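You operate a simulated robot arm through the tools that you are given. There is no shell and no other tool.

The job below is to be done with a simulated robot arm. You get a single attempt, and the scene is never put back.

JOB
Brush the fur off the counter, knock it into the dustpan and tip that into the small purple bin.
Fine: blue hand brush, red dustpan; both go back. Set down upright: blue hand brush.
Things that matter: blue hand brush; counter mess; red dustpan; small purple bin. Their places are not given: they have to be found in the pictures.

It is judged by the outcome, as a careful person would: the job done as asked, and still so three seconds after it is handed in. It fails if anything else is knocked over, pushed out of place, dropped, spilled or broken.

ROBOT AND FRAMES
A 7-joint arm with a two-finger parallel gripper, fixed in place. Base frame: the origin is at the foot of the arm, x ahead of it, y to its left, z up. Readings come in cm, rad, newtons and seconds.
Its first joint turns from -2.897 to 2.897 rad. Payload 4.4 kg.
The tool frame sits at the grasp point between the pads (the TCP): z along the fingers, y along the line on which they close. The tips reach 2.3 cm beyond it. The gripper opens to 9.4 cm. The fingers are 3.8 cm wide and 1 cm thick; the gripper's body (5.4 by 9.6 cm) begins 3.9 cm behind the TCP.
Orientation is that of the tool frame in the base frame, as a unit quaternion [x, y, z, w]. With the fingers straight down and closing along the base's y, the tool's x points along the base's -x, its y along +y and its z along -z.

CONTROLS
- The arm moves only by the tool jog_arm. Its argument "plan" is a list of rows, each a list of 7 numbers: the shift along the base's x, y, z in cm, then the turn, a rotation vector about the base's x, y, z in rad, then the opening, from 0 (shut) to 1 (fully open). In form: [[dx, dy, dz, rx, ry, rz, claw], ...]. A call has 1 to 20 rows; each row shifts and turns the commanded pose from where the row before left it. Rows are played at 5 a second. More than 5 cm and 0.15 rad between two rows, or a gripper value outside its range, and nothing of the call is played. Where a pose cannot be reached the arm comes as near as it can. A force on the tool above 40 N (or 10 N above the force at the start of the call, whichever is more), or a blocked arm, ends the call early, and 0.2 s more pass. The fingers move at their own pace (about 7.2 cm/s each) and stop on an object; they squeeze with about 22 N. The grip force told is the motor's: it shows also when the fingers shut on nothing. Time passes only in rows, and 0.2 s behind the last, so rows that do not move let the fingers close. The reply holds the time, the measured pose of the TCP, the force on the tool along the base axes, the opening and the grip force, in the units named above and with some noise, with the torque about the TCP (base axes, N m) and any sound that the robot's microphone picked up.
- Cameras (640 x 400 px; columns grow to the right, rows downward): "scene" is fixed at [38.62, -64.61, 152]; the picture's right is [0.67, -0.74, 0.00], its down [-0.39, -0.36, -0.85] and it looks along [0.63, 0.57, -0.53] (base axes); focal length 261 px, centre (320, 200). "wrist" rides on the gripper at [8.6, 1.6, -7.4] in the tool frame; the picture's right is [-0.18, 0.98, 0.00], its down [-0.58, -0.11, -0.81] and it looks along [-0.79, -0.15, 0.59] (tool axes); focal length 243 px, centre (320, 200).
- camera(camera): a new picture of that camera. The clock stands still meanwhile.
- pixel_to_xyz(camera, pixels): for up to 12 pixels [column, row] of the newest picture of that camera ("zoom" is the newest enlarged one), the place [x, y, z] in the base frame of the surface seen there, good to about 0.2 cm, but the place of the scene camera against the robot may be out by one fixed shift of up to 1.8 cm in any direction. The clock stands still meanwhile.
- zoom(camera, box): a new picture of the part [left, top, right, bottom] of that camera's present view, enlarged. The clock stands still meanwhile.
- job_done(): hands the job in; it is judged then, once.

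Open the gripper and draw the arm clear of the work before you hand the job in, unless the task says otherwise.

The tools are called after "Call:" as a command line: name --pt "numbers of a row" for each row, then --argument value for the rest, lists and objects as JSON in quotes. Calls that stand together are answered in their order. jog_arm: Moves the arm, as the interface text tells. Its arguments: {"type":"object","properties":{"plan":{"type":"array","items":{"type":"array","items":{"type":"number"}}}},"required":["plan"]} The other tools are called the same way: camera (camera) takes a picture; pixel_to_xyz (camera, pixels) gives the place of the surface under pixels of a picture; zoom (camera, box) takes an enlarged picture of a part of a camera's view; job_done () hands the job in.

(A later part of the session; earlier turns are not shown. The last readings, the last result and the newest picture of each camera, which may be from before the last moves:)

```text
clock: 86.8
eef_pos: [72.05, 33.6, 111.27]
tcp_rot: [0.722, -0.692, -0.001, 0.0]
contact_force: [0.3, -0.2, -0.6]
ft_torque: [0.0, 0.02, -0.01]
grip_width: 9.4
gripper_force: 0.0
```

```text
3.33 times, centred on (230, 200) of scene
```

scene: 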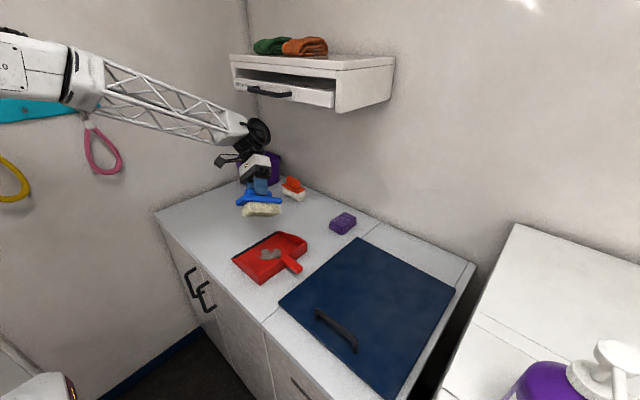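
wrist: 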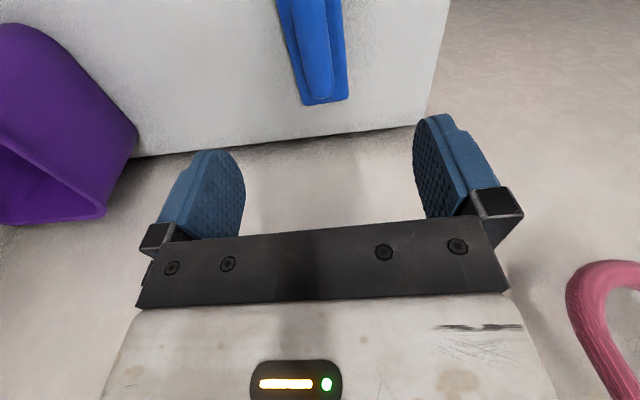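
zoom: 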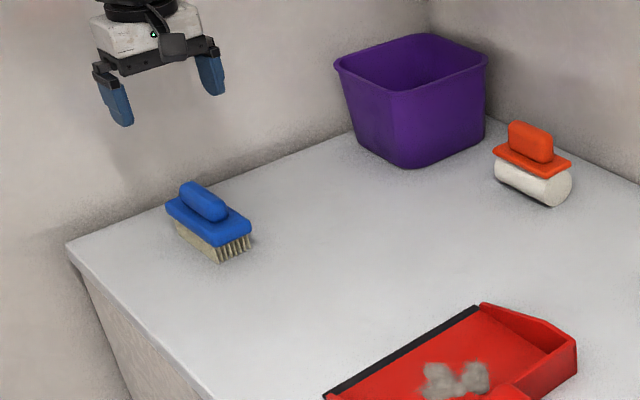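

The brush is back upright at (208,220) of the zoom, matching its original spot, and the counter is clean. I travel back to above the dustpan handle.

Call:
jog_arm --pt "0.37 -4.6 0 0 0 -0.02 1" --pt "0.37 -4.6 0 0 0 -0.02 1" --pt "0.37 -4.6 0 0 0 0 1" --pt "0.37 -4.6 0 0 0 0 1" --pt "0.37 -4.6 0 0 0 0 1" --pt "0.37 -4.6 0 0 0 0 1" --pt "0.37 -4.6 0 0 0 0 1" --pt "0.37 -4.6 0 0 0 0 1" --pt "0.37 -4.6 0 0 0 0 1" --pt "0.37 -4.6 0 0 0 0 1" --pt "0.37 -4.6 0 0 0 0 1" --pt "0.37 -4.6 0 0 0 0 1" --pt "0 0 -3 0 0 0 1" --pt "0 0 0 0 0 0 1"

Call:
camera --camera "wrist"

```text
clock: 89.8
eef_pos: [76.52, -21.66, 108.18]
tcp_rot: [0.708, -0.706, 0.0, 0.001]
contact_force: [0.8, 0.0, 0.3]
ft_torque: [0.0, -0.02, 0.01]
grip_width: 9.41
gripper_force: 0.0
```

```text
taken
```

wrist: 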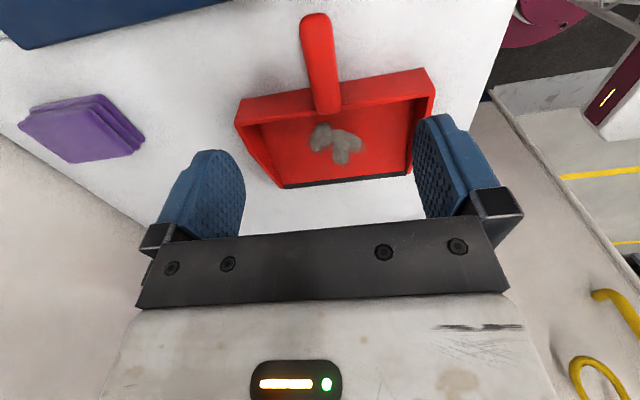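

The handle is at (318,15)–(325,105) and the fur in the pan at (335,145). I measure handle, wall, lip and fur before pitching the tool.

Call:
pixel_to_xyz --camera "wrist" --pixels '[[316, 18], [320, 60], [325, 105], [240, 115], [430, 82], [288, 184], [410, 172], [318, 135], [350, 150], [340, 140], [260, 110], [400, 85]]'

```text
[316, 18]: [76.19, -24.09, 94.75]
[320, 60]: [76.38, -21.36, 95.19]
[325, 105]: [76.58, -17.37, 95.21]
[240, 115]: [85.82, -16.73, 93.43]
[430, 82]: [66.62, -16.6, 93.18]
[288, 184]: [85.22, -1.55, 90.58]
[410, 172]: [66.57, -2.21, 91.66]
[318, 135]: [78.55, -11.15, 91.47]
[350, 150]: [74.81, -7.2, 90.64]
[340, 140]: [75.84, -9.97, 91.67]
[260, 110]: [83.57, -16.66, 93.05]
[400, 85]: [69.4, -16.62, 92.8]
```

Handle centre is x≈76.35, y from −24.5 to −17, top z 95.2. I pitch the tool 0.5 rad (hand leaning back toward −y) so tipping later stays within reach, then descend partway and check.

Call:
jog_arm --pt "-0.17 0.3 0 0.125 0 0 1" --pt "0 0.3 0 0.125 0 0 1" --pt "0 0 0 0.125 0 0 1" --pt "0 0 0 0.125 0 0 1" --pt "0 0 -3 0 0 0 1" --pt "0 0 -3 0 0 0 1" --pt "0 0 -3 0 0 0 1" --pt "0 0 0 0 0 0 1"

Call:
camera --camera "wrist"

Call:
zoom --camera "scene" --box '[210, 190, 370, 310]'

```text
clock: 91.6
eef_pos: [76.42, -21.39, 99.28]
tcp_rot: [0.686, -0.685, -0.175, -0.174]
contact_force: [0.1, 0.9, 0.5]
ft_torque: [0.02, 0.01, -0.01]
grip_width: 9.41
gripper_force: 0.1
```

```text
taken
```

wrist: 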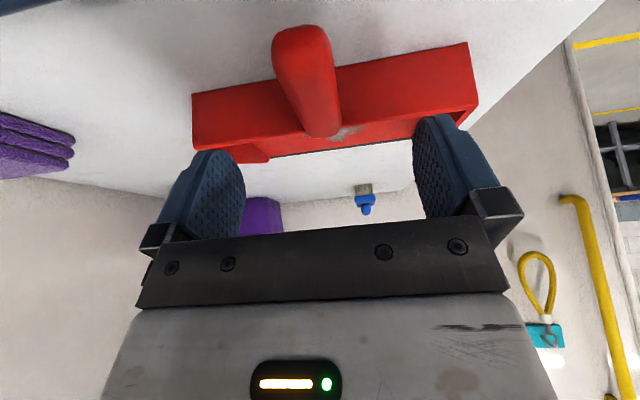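

```text
3.33 times, centred on (290, 250) of scene
```

zoom: 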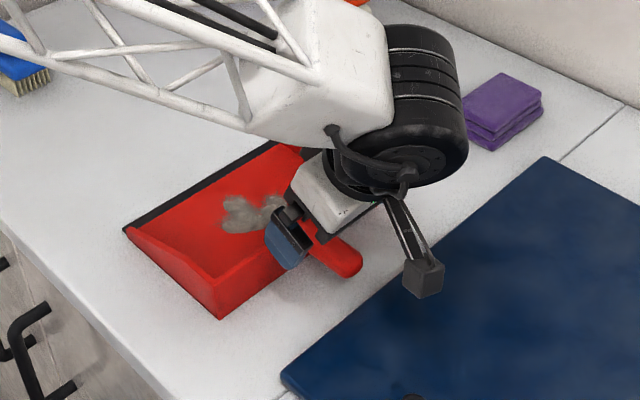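

The fingers straddle the handle and the camera box clears the mat. I descend to z≈94.3 and close.

Call:
jog_arm --pt "-0.05 0.2 -2 0 0 0 1" --pt "0 0.1 -2 0 0 0 1" --pt "0 0 -0.9 0 0 0 1" --pt "0 0 0 0 0 0 0.5" --pt "0 0 0 0 0 0 0" --pt "0 0 0 0 0 0 0" --pt "0 0 0 0 0 0 0" --pt "0 0 0 0 0 0 0" --pt "0 0 0 0 0 0 0"

Call:
camera --camera "wrist"

Call:
zoom --camera "scene" --box '[210, 190, 370, 310]'

```text
clock: 93.6
eef_pos: [76.37, -21.0, 94.3]
tcp_rot: [0.686, -0.684, -0.175, -0.175]
contact_force: [0.6, 0.1, 2.4]
ft_torque: [-0.02, -0.03, 0.07]
grip_width: 2.58
gripper_force: 22.5
```

```text
taken
```

wrist: 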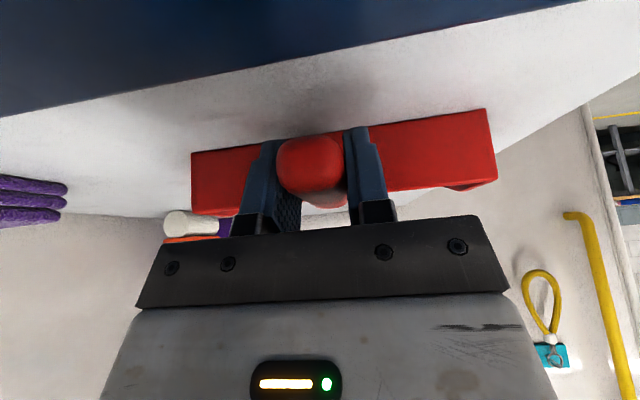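

```text
3.33 times, centred on (290, 250) of scene
```

zoom: 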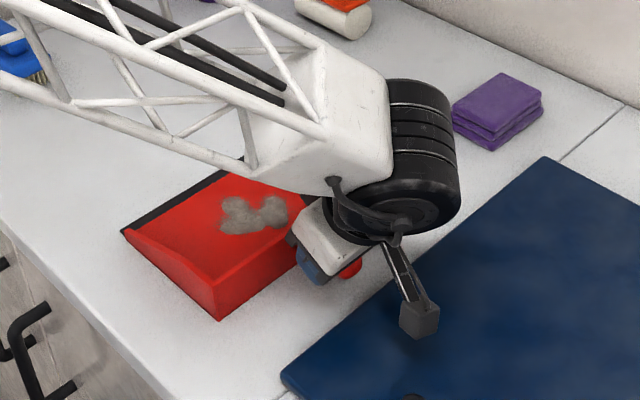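

Gripped at 2.6 cm. I lift slowly and check that the pan stays level and the fur stays in.

Call:
jog_arm --pt "0 0 0.5 0 0 0 0" --pt "0 0 1 0 0 0 0" --pt "0 0 2 0 0 0 0" --pt "0 0 2.5 0 0 0 0" --pt "0 0 2.5 0 0 0 0" --pt "0 0 2.5 0 0 0 0" --pt "0 0 2.5 0 0 0 0" --pt "0 0 2 0 0 0 0" --pt "0 0 0 0 0 0 0"

Call:
zoom --camera "scene" --box '[190, 150, 350, 270]'

```text
clock: 95.6
eef_pos: [76.3, -20.84, 109.8]
tcp_rot: [0.686, -0.685, -0.175, -0.175]
contact_force: [0.4, -0.4, -2.3]
ft_torque: [-0.28, -0.01, -0.01]
grip_width: 2.56
gripper_force: 21.8
```

```text
3.33 times, centred on (270, 210) of scene
```

zoom: 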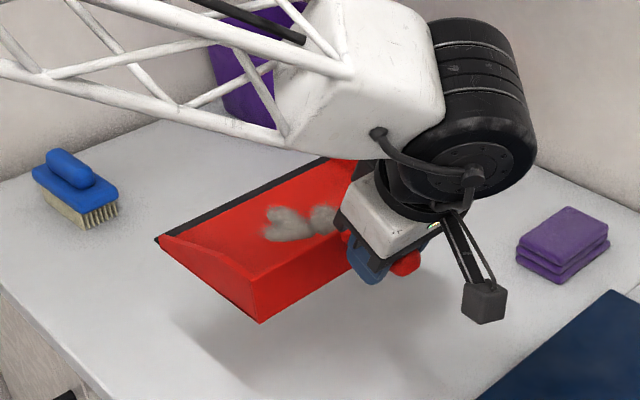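

Fur sits in the lifted level pan at (300,222). I carry it toward the bin while yawing so the mouth points at the bin, staying above everything on the counter.

Call:
jog_arm --pt "0 2 0.5 0 0 -0.06 0" --pt "0 3.5 0.5 0 0 -0.1 0" --pt "0 4 0.5 0 0 -0.1 0" --pt "0 4 0.5 0 0 -0.1 0" --pt "0 4 0.5 0 0 -0.1 0" --pt "0 4 0.5 0 0 -0.1 0" --pt "0 4 0.2 0 0 -0.1 0" --pt "0 4 0 0 0 -0.1 0" --pt "0 4 0 0 0 -0.1 0" --pt "0 4 0 0 0 -0.1 0" --pt "0 4 0 0 0 -0.1 0" --pt "0 3.5 0 0 0 -0.1 0" --pt "0 2.5 0 0 0 -0.07 0" --pt "0 0 0 0 0 0 0"

Call:
camera --camera "scene"

Call:
zoom --camera "scene" --box '[170, 110, 330, 230]'

```text
clock: 98.6
eef_pos: [76.33, 26.51, 113.04]
tcp_rot: [-0.165, 0.955, 0.042, 0.244]
contact_force: [-0.6, -0.3, -2.4]
ft_torque: [-0.1, 0.24, -0.02]
grip_width: 2.59
gripper_force: 21.7
```

```text
taken
```

scene: 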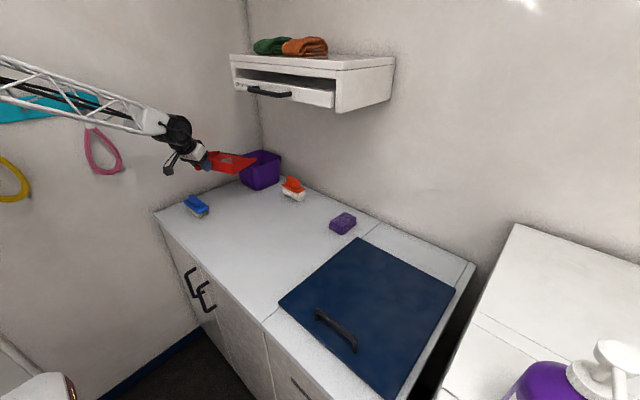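

```text
3.33 times, centred on (250, 170) of scene
```

zoom: 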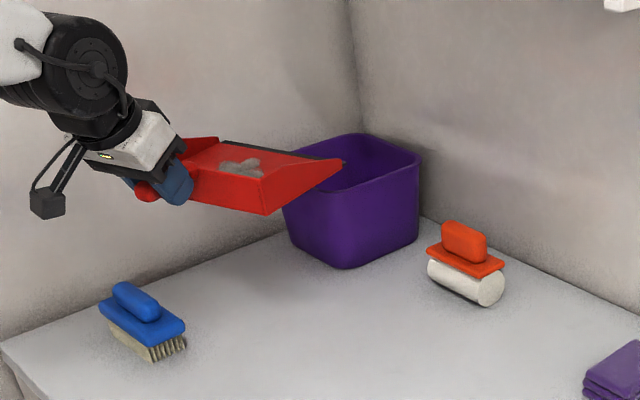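

The pan is near the bin with the fur inside. I verify the lip position from its corners at (222,142) and (343,162).

Call:
pixel_to_xyz --camera "zoom" --pixels '[[224, 143], [250, 147], [280, 151], [310, 156], [340, 162], [265, 212], [240, 165], [180, 145]]'

```text
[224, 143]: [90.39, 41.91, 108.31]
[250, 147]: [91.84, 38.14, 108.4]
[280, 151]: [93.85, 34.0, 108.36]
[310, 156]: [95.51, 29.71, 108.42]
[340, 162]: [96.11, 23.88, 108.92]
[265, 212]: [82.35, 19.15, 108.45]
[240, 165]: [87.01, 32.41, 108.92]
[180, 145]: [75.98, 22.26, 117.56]
```

Lip centre is about (94.9, 34.1, 109), pan yaw ≈22°. I advance so the lip is over the bin interior, just above the rim, keeping the pan level.

Call:
jog_arm --pt "1.5 0.5 0 0 0 0 0" --pt "2.5 0.8 -0.8 0 0 0 0" --pt "2.3 0.7 -1.2 0 0 0 0" --pt "1.3 0.4 -1 0 0 0 0" --pt "0 0 0 0 0 0 0"

Call:
zoom --camera "scene" --box '[190, 110, 318, 206]'

Call:
pixel_to_xyz --camera "zoom" --pixels '[[320, 160], [320, 175]]'

```text
clock: 99.8
eef_pos: [83.84, 29.16, 110.1]
tcp_rot: [-0.166, 0.955, 0.042, 0.243]
contact_force: [0.0, 0.2, -2.4]
ft_torque: [-0.06, 0.22, -0.01]
grip_width: 2.59
gripper_force: 22.1
```

```text
4.17 times, centred on (254, 158) of scene
```

zoom: 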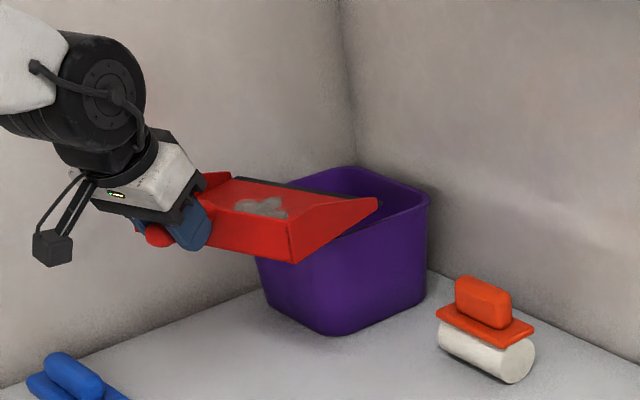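

```text
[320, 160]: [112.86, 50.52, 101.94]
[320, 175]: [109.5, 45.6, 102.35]
```

The lip spans over the bin opening from (262,180) to (378,205). I tilt the first ~27° about the lip and look.

Call:
jog_arm --pt "0.58 0.24 2.38 -0.0454 0.111 0 0" --pt "0.83 0.34 2.28 -0.0454 0.111 0 0" --pt "1.08 0.44 2.16 -0.0454 0.111 0 0" --pt "1.31 0.54 2.01 -0.0454 0.111 0 0" --pt "0 0 0 0 0 0 0"

Call:
zoom --camera "scene" --box '[190, 110, 318, 206]'

```text
clock: 101.0
eef_pos: [87.8, 30.59, 118.82]
tcp_rot: [-0.174, 0.985, -0.008, 0.011]
contact_force: [0.1, -0.1, -2.0]
ft_torque: [-0.06, 0.17, -0.03]
grip_width: 2.59
gripper_force: 22.0
```

```text
4.17 times, centred on (254, 158) of scene
```

zoom: 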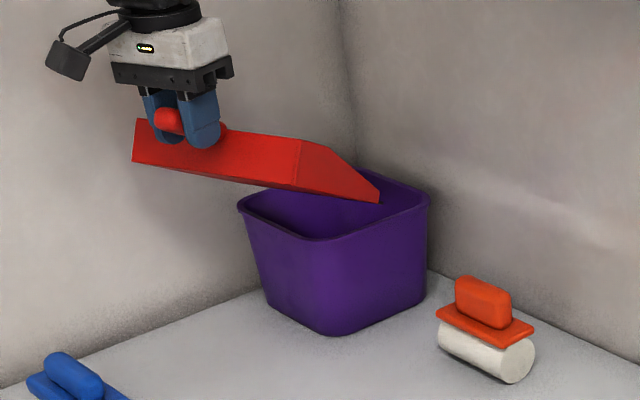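

The pan tilts cleanly above the bin with the lip at (380,200) over the opening. I tilt on to about 55°.

Call:
jog_arm --pt "1.53 0.62 1.82 -0.0454 0.111 0 0" --pt "1.72 0.7 1.61 -0.0454 0.111 0 0" --pt "1.89 0.77 1.38 -0.0454 0.111 0 0" --pt "2.02 0.82 1.12 -0.0454 0.111 0 0" --pt "0 0 0 0 0 0 0" --pt "0 0 0 0 0 0 0"

Call:
zoom --camera "scene" --box '[190, 110, 318, 206]'

Call:
camera --camera "wrist"

```text
clock: 102.4
eef_pos: [94.77, 33.72, 124.65]
tcp_rot: [-0.171, 0.959, -0.058, -0.221]
contact_force: [0.4, 0.3, -2.2]
ft_torque: [-0.03, 0.09, 0.01]
grip_width: 2.62
gripper_force: 22.0
```

```text
4.17 times, centred on (254, 158) of scene
```

zoom: 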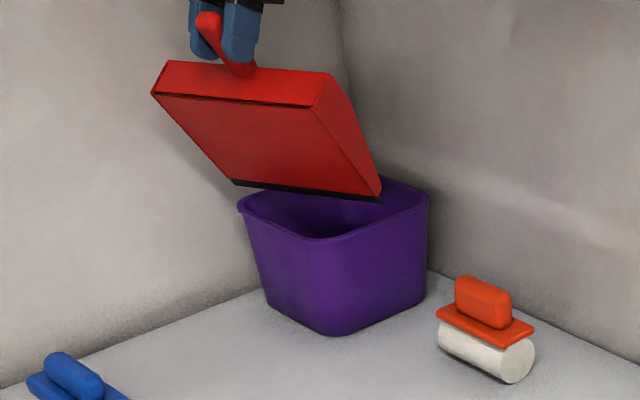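

```text
taken
```

wrist: 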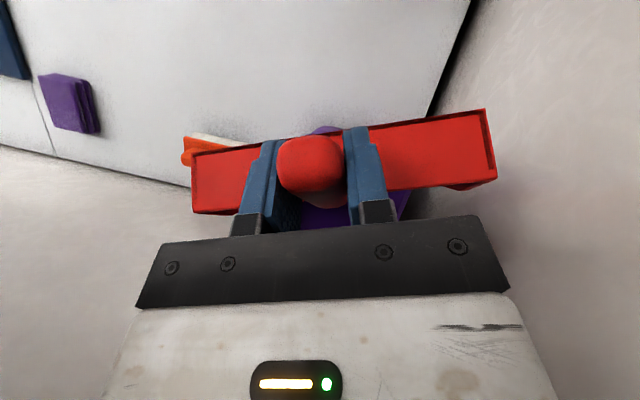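

The pan is tipped ~55° over the bin. I tilt slightly more and shake it gently upward to be sure everything slides out.

Call:
jog_arm --pt "0.5 0.2 1.2 -0.0454 0.111 0 0" --pt "0 0 1 0 0 0 0" --pt "0 0 -1 0 0 0 0" --pt "0 0 1 0 0 0 0" --pt "0 0 -1 0 0 0 0" --pt "0 0 1 0 0 0 0" --pt "0 0 -1 0 0 0 0" --pt "0 0 0 0 0 0 0" --pt "0 0 0 0 0 0 0"

Call:
zoom --camera "scene" --box '[190, 110, 318, 206]'

```text
clock: 104.4
eef_pos: [93.53, 33.15, 123.86]
tcp_rot: [-0.168, 0.943, -0.071, -0.278]
contact_force: [0.5, -0.5, -2.7]
ft_torque: [-0.02, 0.06, 0.01]
grip_width: 2.59
gripper_force: 22.4
out of reach, approached as far as the arm can: row 1, 2
```

```text
4.17 times, centred on (254, 158) of scene
```

zoom: 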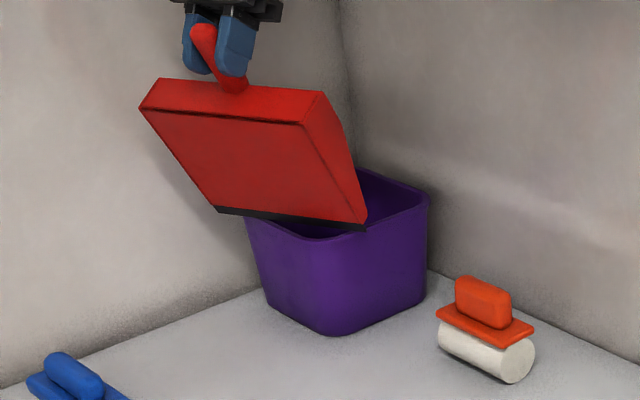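

The arm hit its reach limit and the lip drew back to about x≈99, still above the rim with no contact force. I tilt back and raise the pan, then look into the pan and bin.

Call:
jog_arm --pt "0 0 0.5 0.0454 -0.111 0 0" --pt "-0.5 -0.2 0.5 0.0454 -0.111 0 0" --pt "-1 -0.4 0.5 0.0454 -0.111 0 0" --pt "-1 -0.4 0.5 0.0454 -0.111 0 0" --pt "-1.5 -0.6 0 0.0454 -0.111 0 0" --pt "-2 -0.8 0 0.0454 -0.111 0 0" --pt "-3 -1.2 0 0.0454 -0.111 0 0" --pt "-3 -1.2 0 0.0454 -0.111 0 0" --pt "-3 -1.2 0 0.0454 -0.111 0 0" --pt "0 0 0 0 0 0 0"

Call:
camera --camera "scene"

Call:
zoom --camera "scene" --box '[170, 110, 318, 206]'

```text
clock: 106.6
eef_pos: [78.43, 27.07, 125.85]
tcp_rot: [-0.166, 0.955, 0.043, 0.244]
contact_force: [0.5, 0.6, -1.5]
ft_torque: [-0.09, 0.21, -0.04]
grip_width: 2.59
gripper_force: 22.1
```

```text
taken
```

scene: 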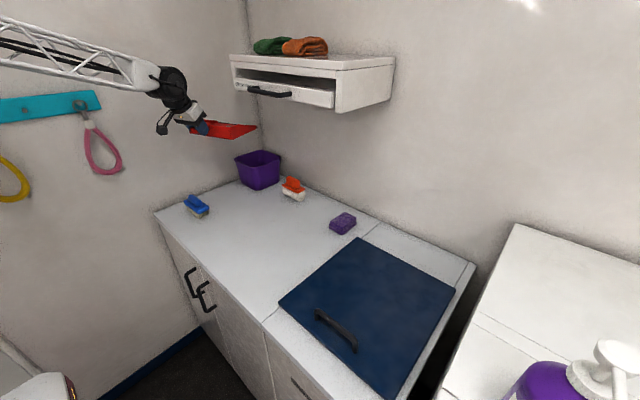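

```text
4.17 times, centred on (244, 158) of scene
```

zoom: 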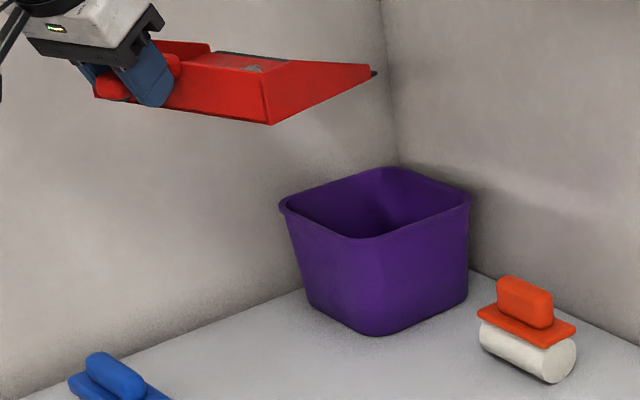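

There seems to be a grey patch in the pan at (262,67). I enlarge it.

Call:
zoom --camera "scene" --box '[196, 112, 264, 150]'

Call:
zoom --camera "scene" --box '[232, 140, 288, 196]'

```text
9.41 times, centred on (230, 131) of scene
```

zoom: 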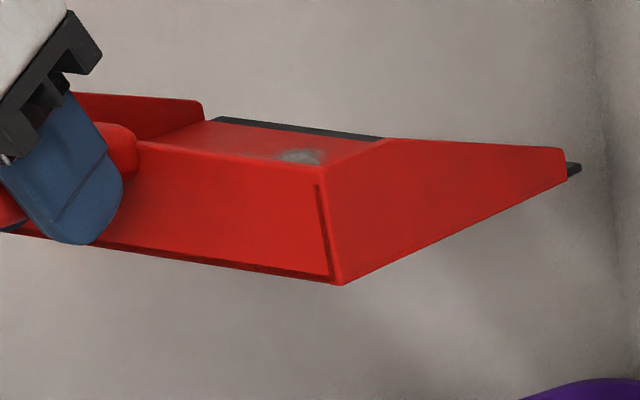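

```text
7.14 times, centred on (260, 168) of scene
```

zoom: 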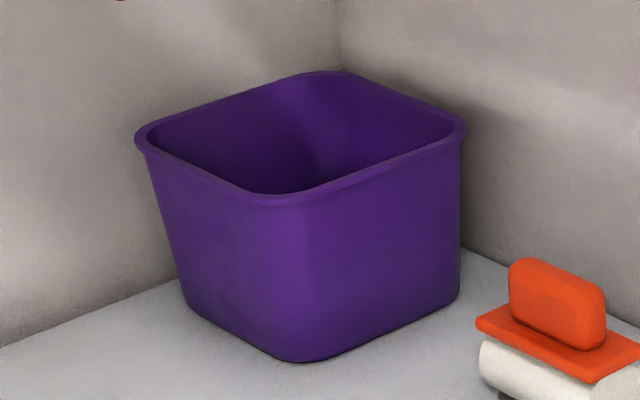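

Some fur is still in the pan at (300,157). I lower the pan a little (staying back from the bin) to see how much is left.

Call:
jog_arm --pt "-2 -0.8 -4 0 0 0 0" --pt "0 0 -4.5 0 0 0 0" --pt "0 0 -4 0 0 0 0" --pt "0 0 0 0 0 0 0"

Call:
zoom --camera "scene" --box '[190, 120, 270, 180]'

```text
clock: 107.6
eef_pos: [76.46, 26.21, 113.23]
tcp_rot: [-0.165, 0.955, 0.042, 0.243]
contact_force: [-0.3, -0.9, -1.6]
ft_torque: [-0.06, 0.24, -0.02]
grip_width: 2.58
gripper_force: 22.2
```

```text
6.67 times, centred on (230, 150) of scene
```

zoom: 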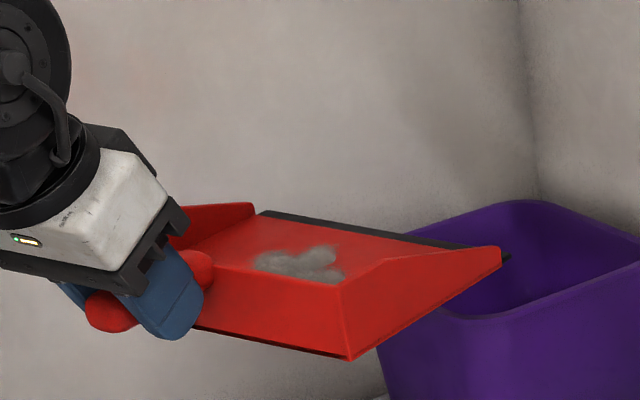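

The fur is still in the pan, unmoved, so ~60° of tilt was not enough. I plan to set the pan down with its handle overhanging the counter's front edge, so I can regrip it with the tool nearly horizontal and tip it much steeper; first I measure the front edge.

Call:
camera --camera "scene"

Call:
zoom --camera "scene" --box '[150, 200, 310, 320]'

Call:
pixel_to_xyz --camera "zoom" --pixels '[[190, 200], [200, 205], [210, 215], [215, 225], [240, 245], [250, 250], [260, 262], [300, 300], [310, 305], [145, 300], [190, 340], [180, 240]]'

```text
taken
```

scene: 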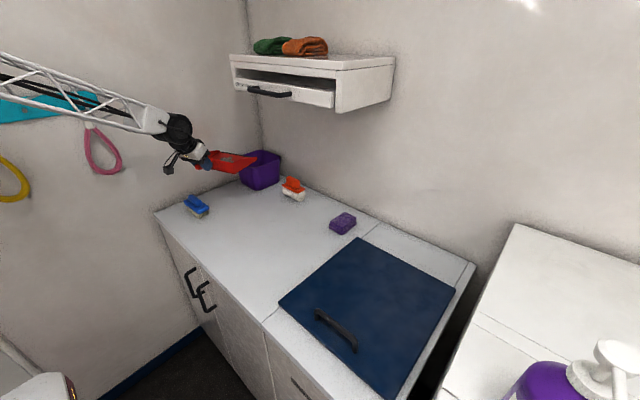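

```text
3.33 times, centred on (230, 260) of scene
```

zoom: 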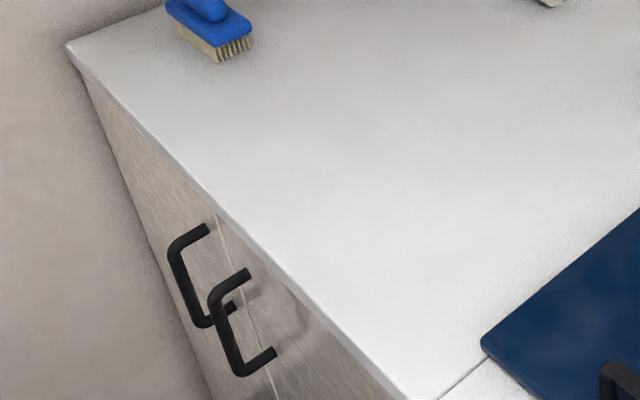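

```text
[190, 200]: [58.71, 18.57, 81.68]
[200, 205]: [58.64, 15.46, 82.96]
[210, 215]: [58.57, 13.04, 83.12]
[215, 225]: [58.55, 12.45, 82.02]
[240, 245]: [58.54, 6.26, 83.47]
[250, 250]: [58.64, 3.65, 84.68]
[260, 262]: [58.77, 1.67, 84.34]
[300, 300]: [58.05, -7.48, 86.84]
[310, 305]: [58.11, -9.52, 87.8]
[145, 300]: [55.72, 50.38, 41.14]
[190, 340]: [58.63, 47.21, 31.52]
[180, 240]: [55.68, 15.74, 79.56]
```

Counter front edge is at true x≈59.2; door handles are below z≈81 at y>5. I carry the pan back, turn it to face +x, and bring it over the front edge at y≈−8.

Call:
jog_arm --pt "-2.23 -3.8 0 0 0 -0.043 0" --pt "-2.23 -3.8 0 0 0 -0.043 0" --pt "-2.23 -3.8 0 0 0 -0.043 0" --pt "-2.23 -3.8 0 0 0 -0.043 0" --pt "-2.23 -3.8 0 0 0 -0.043 0" --pt "-2.23 -3.8 0 0 0 -0.043 0" --pt "-2.23 -3.8 0 0 0 -0.043 0" --pt "-2.23 -3.8 0 0 0 -0.043 0" --pt "-2.2 -3.8 0 0 0 -0.045 0" --pt "0 0 -4 0 0 0 0" --pt "0 0 -4 0 0 0 0" --pt "0 0 -4 0 0 0 0" --pt "0 0 0 0 0 0 0"

Call:
zoom --camera "scene" --box '[150, 180, 310, 300]'

```text
clock: 110.4
eef_pos: [56.52, -7.97, 101.47]
tcp_rot: [0.021, 0.969, -0.005, 0.247]
contact_force: [-0.1, 0.2, -1.2]
ft_torque: [0.0, 0.24, 0.01]
grip_width: 2.62
gripper_force: 21.8
```

```text
3.33 times, centred on (230, 240) of scene
```

zoom: 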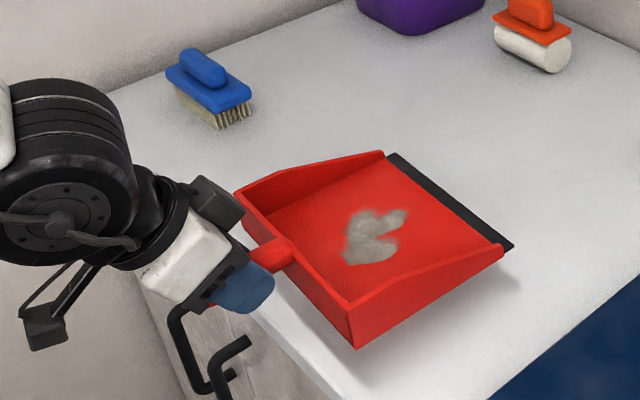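

The pan with all the fur is above the front edge, level. I check the rear-wall position before lowering.

Call:
pixel_to_xyz --camera "zoom" --pixels '[[354, 345], [350, 305], [240, 195], [505, 245], [388, 155], [290, 245], [265, 255], [238, 210], [300, 280]]'

```text
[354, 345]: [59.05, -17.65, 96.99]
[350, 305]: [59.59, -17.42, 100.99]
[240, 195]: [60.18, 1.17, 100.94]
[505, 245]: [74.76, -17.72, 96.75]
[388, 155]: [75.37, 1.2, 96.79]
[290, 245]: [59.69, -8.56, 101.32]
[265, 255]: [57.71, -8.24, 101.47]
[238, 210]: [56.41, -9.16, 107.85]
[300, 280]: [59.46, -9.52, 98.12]
```

The rear wall is ~1 cm inside the counter edge. I shift 0.4 cm further in and lower.

Call:
jog_arm --pt "0.4 0 -3 0 0 0 0" --pt "0 0 -2.5 0 0 0 0" --pt "0 0 -1 0 0 0 0" --pt "0 0 -0.4 0 0 0 0" --pt "0 0 0 0 0 0 0"

Call:
jog_arm --pt "0 0 -0.12 0 0 0 0" --pt "0 0 0 0 0 0 0"

```text
clock: 111.6
eef_pos: [56.84, -7.84, 94.42]
tcp_rot: [0.022, 0.969, -0.005, 0.247]
contact_force: [0.2, 0.2, -2.8]
ft_torque: [-0.01, 0.27, 0.01]
grip_width: 2.57
gripper_force: 21.8
```

```text
clock: 112.2
eef_pos: [56.79, -8.0, 94.35]
tcp_rot: [0.022, 0.969, -0.006, 0.248]
contact_force: [1.1, 1.3, 3.1]
ft_torque: [-0.01, -0.79, 0.13]
grip_width: 2.62
gripper_force: 21.9
```

The front lip touches first (torque −0.8). One more millimetre, then I release and back away.

Call:
jog_arm --pt "0 0 -0.1 0 0 0 0" --pt "0 0 0 0 0 0 0"

Call:
jog_arm --pt "0 0 0 0 0 0 0.3" --pt "0 0 0 0 0 0 0.6" --pt "0 0 0 0 0 0 0.6" --pt "0 0 0 0 0 0 0.6" --pt "-0.9 0 1.8 0 0 0 0.6" --pt "-2 0 4 0 0 0 1" --pt "-2 0 4 0 0 0 1" --pt "-2 0 4 0 0 0 1" --pt "0 0 0 0 0 0 1"

Call:
zoom --camera "scene" --box '[150, 180, 310, 300]'

```text
clock: 112.8
eef_pos: [56.91, -7.97, 94.32]
tcp_rot: [0.022, 0.969, -0.006, 0.247]
contact_force: [-6.5, -1.2, 15.4]
ft_torque: [0.0, -0.32, -0.02]
grip_width: 2.57
gripper_force: 22.2
```

```text
clock: 114.8
eef_pos: [49.94, -8.06, 107.91]
tcp_rot: [0.022, 0.969, -0.006, 0.247]
contact_force: [-0.3, -0.8, -0.1]
ft_torque: [0.0, 0.01, 0.01]
grip_width: 9.41
gripper_force: 0.0
```

```text
3.33 times, centred on (230, 240) of scene
```

zoom: 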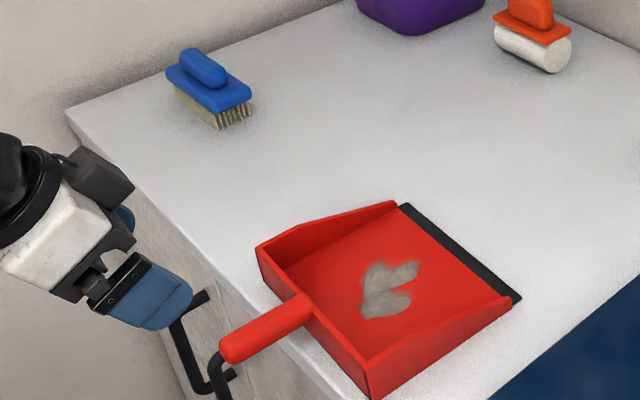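

The pan sits stably with the handle overhanging and the fur inside. With the hand empty, I test the reach above the bin with the tool vertical farther out.

Call:
jog_arm --pt "2.9 3.17 1.42 0 0.125 0 1" --pt "2.9 3.17 1.42 0 0.125 0 1" --pt "2.9 3.17 1.42 0 0.125 0 1" --pt "2.9 3.17 1.42 0 0.125 0 1" --pt "2.9 3.17 1.42 0 0 0.096 1" --pt "2.9 3.17 1.42 0 0 0.096 1" --pt "2.9 3.17 1.42 0 0 0.096 1" --pt "2.9 3.17 1.42 0 0 0.096 1" --pt "2.9 3.17 1.42 0 0 0 1" --pt "2.9 3.17 1.42 0 0 0 1" --pt "2.9 3.17 1.42 0 0 0 1" --pt "2.9 3.17 1.42 0 0 0 1" --pt "4 1.5 0 0 0 0 1" --pt "4 1.5 0 0 0 0 1" --pt "4 1.5 0 0 0 0 1" --pt "0 0 0 0 0 0 1"

Call:
jog_arm --pt "3 1.1 0 0 0 0 1" --pt "3 1.1 0 0 0 0 1" --pt "0 0 0 0 0 0 1"

```text
clock: 118.2
eef_pos: [96.8, 34.48, 124.86]
tcp_rot: [-0.171, 0.985, -0.01, 0.002]
contact_force: [1.2, 0.1, -0.2]
ft_torque: [-0.04, -0.01, -0.03]
grip_width: 9.39
gripper_force: 0.0
```

```text
clock: 119.0
eef_pos: [102.77, 36.62, 124.86]
tcp_rot: [-0.171, 0.985, -0.011, 0.002]
contact_force: [-0.5, -0.3, 0.1]
ft_torque: [0.01, 0.0, 0.01]
grip_width: 9.4
gripper_force: 0.0
```

Tool vertical at (102.8, 36.6, 124.9) is reached. I test leaning 0.25 rad outward there.

Call:
jog_arm --pt "0 0 0 -0.042 0.118 0 1" --pt "0 0 0 -0.042 0.118 0 1" --pt "0 0 0 0 0 0 1"

Call:
camera --camera "scene"

```text
clock: 119.8
eef_pos: [102.84, 36.65, 124.95]
tcp_rot: [-0.17, 0.977, -0.031, -0.121]
contact_force: [1.2, 0.1, -0.4]
ft_torque: [-0.01, -0.01, 0.0]
grip_width: 9.39
gripper_force: 0.0
```

```text
taken
```

scene: 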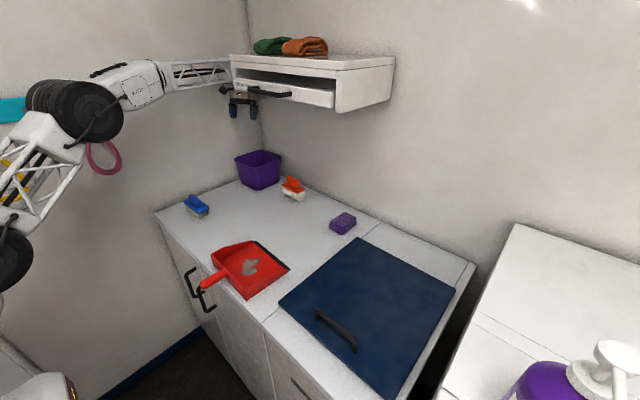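

A lean of 14° at 109 cm is also reached, so a grip pitched ~80° allows tipping past 90° over the bin. I return to above the pan's handle.

Call:
jog_arm --pt "-4 -1.5 0 0.042 -0.118 0 1" --pt "-4 -1.5 0 0.042 -0.118 0 1" --pt "-4 -1.5 0 0 0 0 1" --pt "-4 -1.5 0 0 0 0 1" --pt "-2.8 -3.51 -1.1 0 0 -0.096 1" --pt "-2.8 -3.51 -1.1 0 0 -0.096 1" --pt "-2.8 -3.51 -1.1 0 0 -0.096 1" --pt "-2.8 -3.51 -1.1 0 0 -0.096 1" --pt "-2.8 -3.51 -1.1 0 0 0 1" --pt "-2.8 -3.51 -1.1 0 0 0 1" --pt "-2.8 -3.51 -1.1 0 0 0 1" --pt "-2.8 -3.51 -1.1 0 0 0 1" --pt "-2.8 -3.51 -1.1 0 0 0 1" --pt "-2.8 -3.51 -1.1 0 0 0 1" --pt "-2.8 -3.5 -1.1 0 0 0 1" --pt "0 0 0 0 0 0 1"

Call:
camera --camera "wrist"

```text
clock: 123.2
eef_pos: [55.98, -8.09, 112.84]
tcp_rot: [0.02, 1.0, -0.01, 0.0]
contact_force: [0.0, 0.0, -0.3]
ft_torque: [0.06, -0.03, -0.01]
grip_width: 9.4
gripper_force: 0.1
```

```text
taken
```

wrist: 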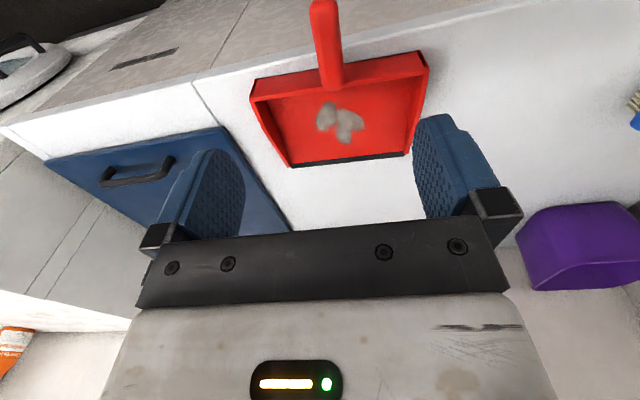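

I measure the handle and pan in this view: handle (323,10)–(332,85), rear wall (255,90)–(420,65), lip (290,163)–(405,152).

Call:
pixel_to_xyz --camera "wrist" --pixels '[[323, 8], [327, 45], [332, 85], [255, 88], [420, 62], [290, 164], [406, 152], [330, 115], [352, 128], [340, 120]]'

Call:
jog_arm --pt "0 0 0 0 -0.127 0 1" --pt "0 0 0 0 -0.127 0 1" --pt "0 0 0 0 -0.127 0 1" --pt "0 0 0 0 -0.127 0 1" --pt "0 0 0 0 -0.127 0 1" --pt "0 0 0 0 -0.127 0 1" --pt "0 0 0 0 -0.127 0 1" --pt "0 0 0 0 -0.127 0 1" --pt "0 0 0 0 -0.127 0 1" --pt "0 0 0 0 0 0 1"

Call:
camera --camera "scene"

```text
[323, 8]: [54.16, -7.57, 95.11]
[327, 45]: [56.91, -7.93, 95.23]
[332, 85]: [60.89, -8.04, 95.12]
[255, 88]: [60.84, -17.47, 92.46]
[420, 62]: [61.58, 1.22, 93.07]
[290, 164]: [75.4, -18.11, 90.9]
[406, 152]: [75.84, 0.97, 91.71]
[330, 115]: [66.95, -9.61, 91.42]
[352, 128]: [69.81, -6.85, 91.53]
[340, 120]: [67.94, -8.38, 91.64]
```

```text
clock: 125.6
eef_pos: [57.28, -8.18, 109.17]
tcp_rot: [0.026, 0.858, 0.007, 0.512]
contact_force: [0.3, 0.0, 0.0]
ft_torque: [0.01, 0.0, -0.01]
grip_width: 9.39
gripper_force: 0.0
stopped in row 10: the arm was blocked; the commanded pose is now the measured one
```

```text
taken
```

scene: 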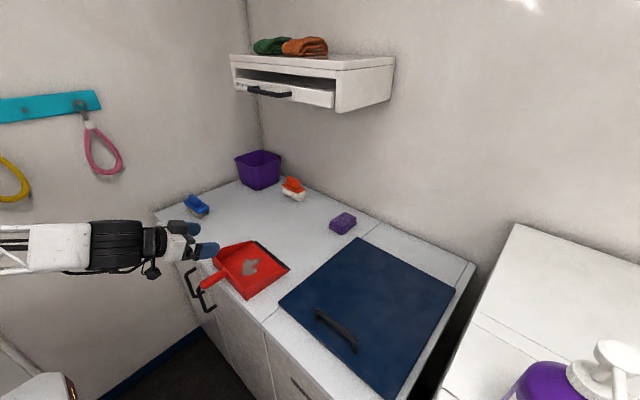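

The pitch stopped at ~62° ("blocked"), probably an arm/wrist limit this close to the base. I look at the arm there before deciding.

Call:
zoom --camera "scene" --box '[0, 190, 260, 320]'

Call:
camera --camera "wrist"

Call:
pixel_to_xyz --camera "scene" --pixels '[[20, 250], [60, 245], [115, 245], [150, 270], [180, 245], [208, 252], [8, 262], [100, 225]]'

```text
2.46 times, centred on (130, 255) of scene
```

zoom: 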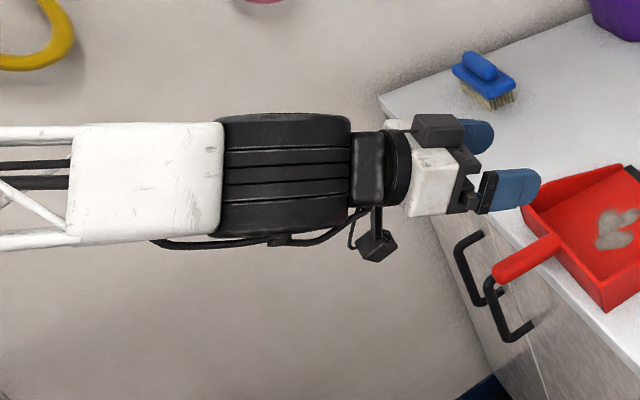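

```text
taken
```

wrist: 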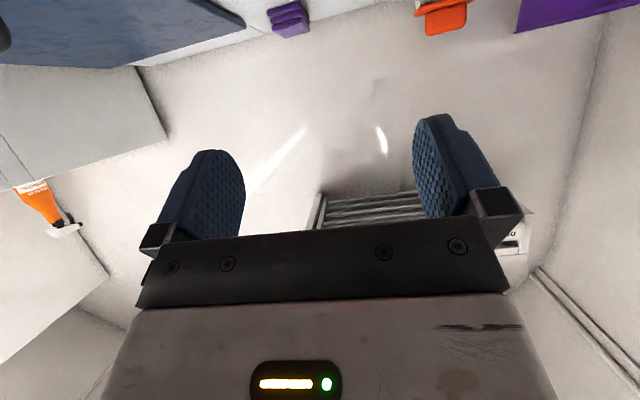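

```text
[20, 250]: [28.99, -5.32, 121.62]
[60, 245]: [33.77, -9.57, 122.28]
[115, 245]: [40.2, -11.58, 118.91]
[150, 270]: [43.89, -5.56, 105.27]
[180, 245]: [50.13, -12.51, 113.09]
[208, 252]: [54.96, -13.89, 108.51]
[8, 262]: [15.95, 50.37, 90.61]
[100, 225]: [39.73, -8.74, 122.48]
```

The forearm and tool are nearly in line, so ~60° is the wrist limit here; that still allows about 85° of tipping. I ease the pitch slightly and descend vertically over the overhanging handle.

Call:
jog_arm --pt "-0.2 0.15 -2 0 0.04 0 1" --pt "-0.2 0.1 -3 0 0 0 1" --pt "0 0 -3 0 0 0 1" --pt "0 0 -2 0 0 0 1" --pt "0 0 0 0 0 0 1"

Call:
zoom --camera "scene" --box '[100, 190, 300, 310]'

```text
clock: 126.8
eef_pos: [57.05, -7.81, 99.18]
tcp_rot: [0.026, 0.869, 0.006, 0.495]
contact_force: [0.2, -0.9, -0.7]
ft_torque: [0.02, 0.0, -0.01]
grip_width: 9.39
gripper_force: 0.1
```

```text
3.20 times, centred on (200, 250) of scene
```

zoom: 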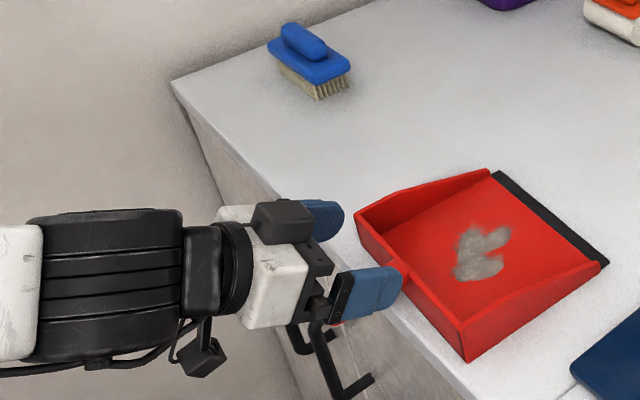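

The fingers straddle the handle with clear space. I descend to z≈94.2 and close.

Call:
jog_arm --pt "-0.1 -0.1 -2 0 0 0 1" --pt "0 0 -2 0 0 0 1" --pt "0 0 -0.9 0 0 0 1" --pt "0 0 0 0 0 0 1"

Call:
camera --camera "wrist"

```text
clock: 127.8
eef_pos: [56.73, -7.84, 94.12]
tcp_rot: [0.025, 0.869, 0.007, 0.495]
contact_force: [-0.5, -0.1, -0.6]
ft_torque: [-0.01, -0.03, -0.01]
grip_width: 9.41
gripper_force: 0.0
```

```text
taken
```

wrist: 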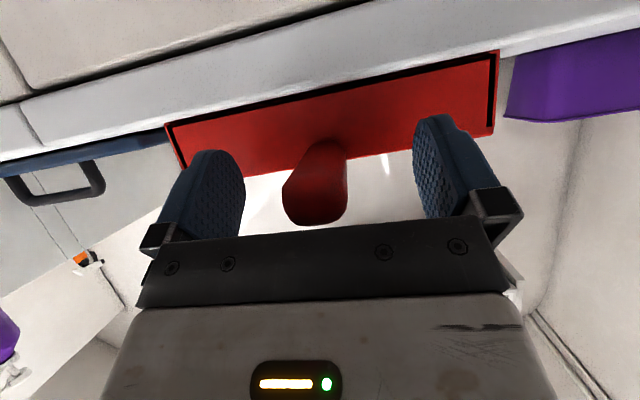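

The handle lies between the pads. I close and lift slowly.

Call:
jog_arm --pt "0 0 0 0 0 0 0.5" --pt "0 0 0 0 0 0 0" --pt "0 0 0 0 0 0 0" --pt "0 0 0 0 0 0 0" --pt "0 0 0 0 0 0 0" --pt "0 0 0 0 0 0 0"

Call:
jog_arm --pt "0 0 0.5 0 0 0 0" --pt "0 0 1 0 0 0 0" --pt "0 0 2 0 0 0 0" --pt "0.5 0 2.5 0 0 0 0" --pt "0.5 0 3 0 0 0 0" --pt "0.5 0 3 0 0 0 0" --pt "0 0 0 0 0 0 0"

Call:
zoom --camera "scene" --box '[100, 170, 300, 290]'

```text
clock: 129.2
eef_pos: [56.81, -7.91, 94.19]
tcp_rot: [0.026, 0.869, 0.007, 0.494]
contact_force: [-0.8, -1.1, 2.9]
ft_torque: [-0.56, -0.07, -0.19]
grip_width: 2.63
gripper_force: 22.3
```

```text
clock: 130.8
eef_pos: [58.31, -7.94, 106.05]
tcp_rot: [0.026, 0.869, 0.007, 0.495]
contact_force: [-0.4, -0.2, -2.0]
ft_torque: [0.02, 0.25, -0.02]
grip_width: 2.57
gripper_force: 21.5
```

```text
3.20 times, centred on (200, 230) of scene
```

zoom: 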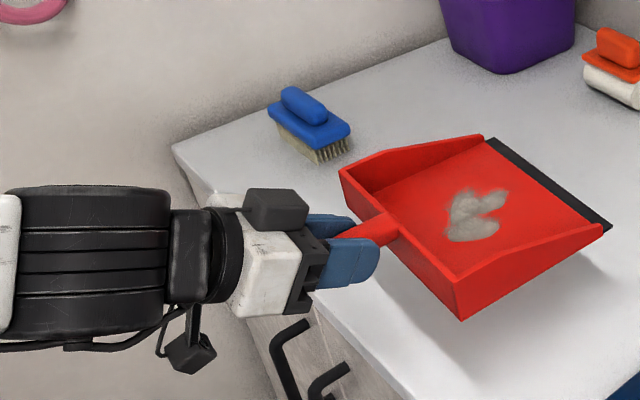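

The pan is held level with the fur inside. I carry it to the staging pose in front of the bin, turning the mouth toward the bin.

Call:
jog_arm --pt "1 1.9 0.8 0 0 0.02 0" --pt "2 3.8 0.8 0 0 0.043 0" --pt "2 3.8 0.8 0 0 0.043 0" --pt "2 3.8 0.8 0 0 0.043 0" --pt "2 3.8 0.8 0 0 0.043 0" --pt "2 3.8 0.8 0 0 0.043 0" --pt "2 3.8 0.8 0 0 0.043 0" --pt "2 3.8 0.8 0 0 0.043 0" --pt "2 3.8 0.6 0 0 0.043 0" --pt "1.2 2.2 0 0 0 0.02 0" --pt "0 0 0 0 0 0 0"

Call:
zoom --camera "scene" --box '[170, 110, 330, 230]'

Call:
pixel_to_xyz --camera "zoom" --pixels '[[250, 147], [280, 151], [310, 156]]'

```text
clock: 133.2
eef_pos: [76.37, 26.74, 113.43]
tcp_rot: [-0.141, 0.858, 0.101, 0.484]
contact_force: [-0.2, -0.5, -1.6]
ft_torque: [-0.09, 0.22, 0.01]
grip_width: 2.62
gripper_force: 21.8
```

```text
3.33 times, centred on (250, 170) of scene
```

zoom: 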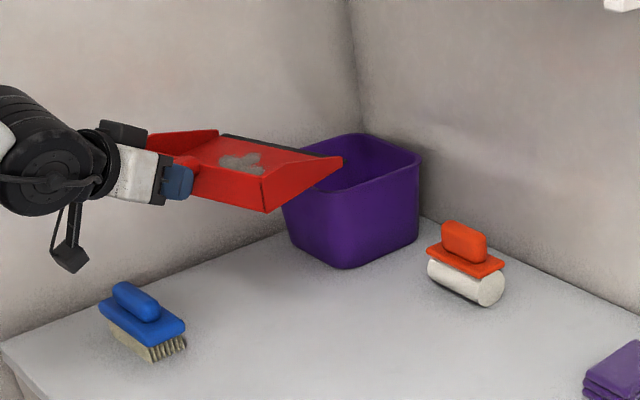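

```text
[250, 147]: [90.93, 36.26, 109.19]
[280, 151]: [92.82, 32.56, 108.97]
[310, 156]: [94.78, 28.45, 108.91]
```

I query the lip's end points at about (222,137) and (338,160) to get its centre and heading.

Call:
pixel_to_xyz --camera "zoom" --pixels '[[222, 135], [226, 137], [232, 138], [330, 157], [338, 159], [342, 160], [265, 208], [262, 180], [160, 135]]'

```text
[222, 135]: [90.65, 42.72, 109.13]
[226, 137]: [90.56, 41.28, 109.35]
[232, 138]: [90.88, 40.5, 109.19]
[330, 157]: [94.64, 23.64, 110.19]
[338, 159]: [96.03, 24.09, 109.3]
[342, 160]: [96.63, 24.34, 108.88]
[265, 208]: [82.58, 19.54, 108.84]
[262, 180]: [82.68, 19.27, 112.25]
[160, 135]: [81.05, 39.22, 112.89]
```

Lip centre ≈(94.8, 33.8, 109.7), heading ≈20°. I advance to put the lip over the bin and tilt the first 57° about the lip.

Call:
jog_arm --pt "2.34 0.89 -0.8 0 0 0 0" --pt "2.34 0.89 -1.2 0 0 0 0" --pt "2.34 0.89 -1.2 0 0 0 0" --pt "0.576 0.216 2.427 -0.044 0.117 0 0" --pt "0.856 0.322 2.332 -0.044 0.117 0 0" --pt "1.118 0.42 2.2 -0.044 0.117 0 0" --pt "1.367 0.514 2.032 -0.044 0.117 0 0" --pt "1.594 0.599 1.836 -0.044 0.117 0 0" --pt "1.796 0.675 1.608 -0.044 0.117 0 0" --pt "1.97 0.741 1.356 -0.044 0.117 0 0" --pt "2.113 0.795 1.086 -0.044 0.117 0 0" --pt "0 0 0 0 0 0 0"

Call:
zoom --camera "scene" --box '[190, 100, 318, 206]'

```text
clock: 135.8
eef_pos: [94.97, 33.45, 124.75]
tcp_rot: [-0.161, 0.987, 0.006, 0.017]
contact_force: [0.9, -0.3, -1.9]
ft_torque: [-0.01, 0.02, -0.02]
grip_width: 2.6
gripper_force: 21.7
```

```text
3.77 times, centred on (254, 153) of scene
```

zoom: 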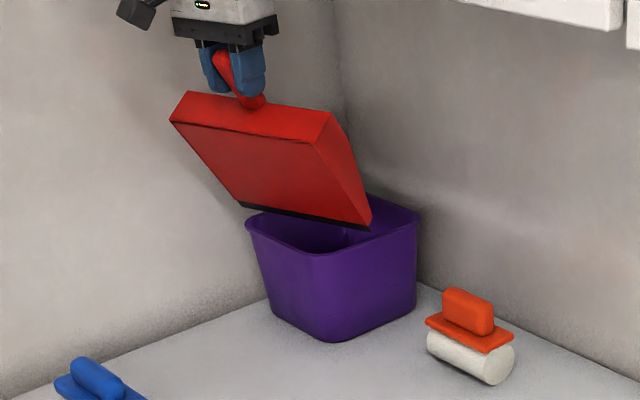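

Tilted 57° with the tool vertical, lip over the opening. I continue two more steps and check reach.

Call:
jog_arm --pt "2.222 0.836 0.794 -0.044 0.117 0 0" --pt "2.299 0.865 0.491 -0.044 0.117 0 0" --pt "0 0 0 0 0 0 0" --pt "0 0 0 0 0 0 0"

Call:
zoom --camera "scene" --box '[190, 100, 318, 206]'

```text
clock: 136.8
eef_pos: [99.4, 35.28, 125.99]
tcp_rot: [-0.158, 0.982, -0.019, -0.105]
contact_force: [0.0, -0.3, -1.7]
ft_torque: [0.02, 0.03, -0.03]
grip_width: 2.58
gripper_force: 21.8
```

```text
3.77 times, centred on (254, 153) of scene
```

zoom: 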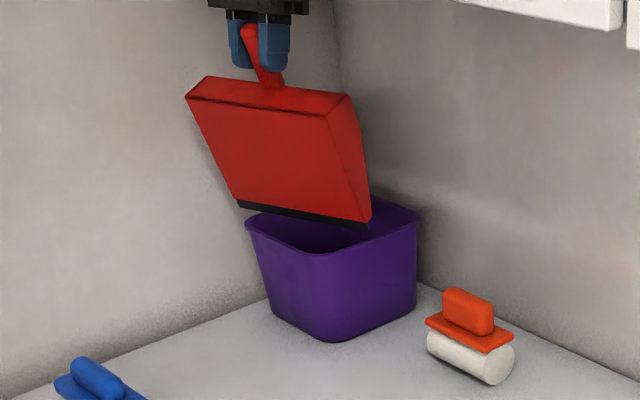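

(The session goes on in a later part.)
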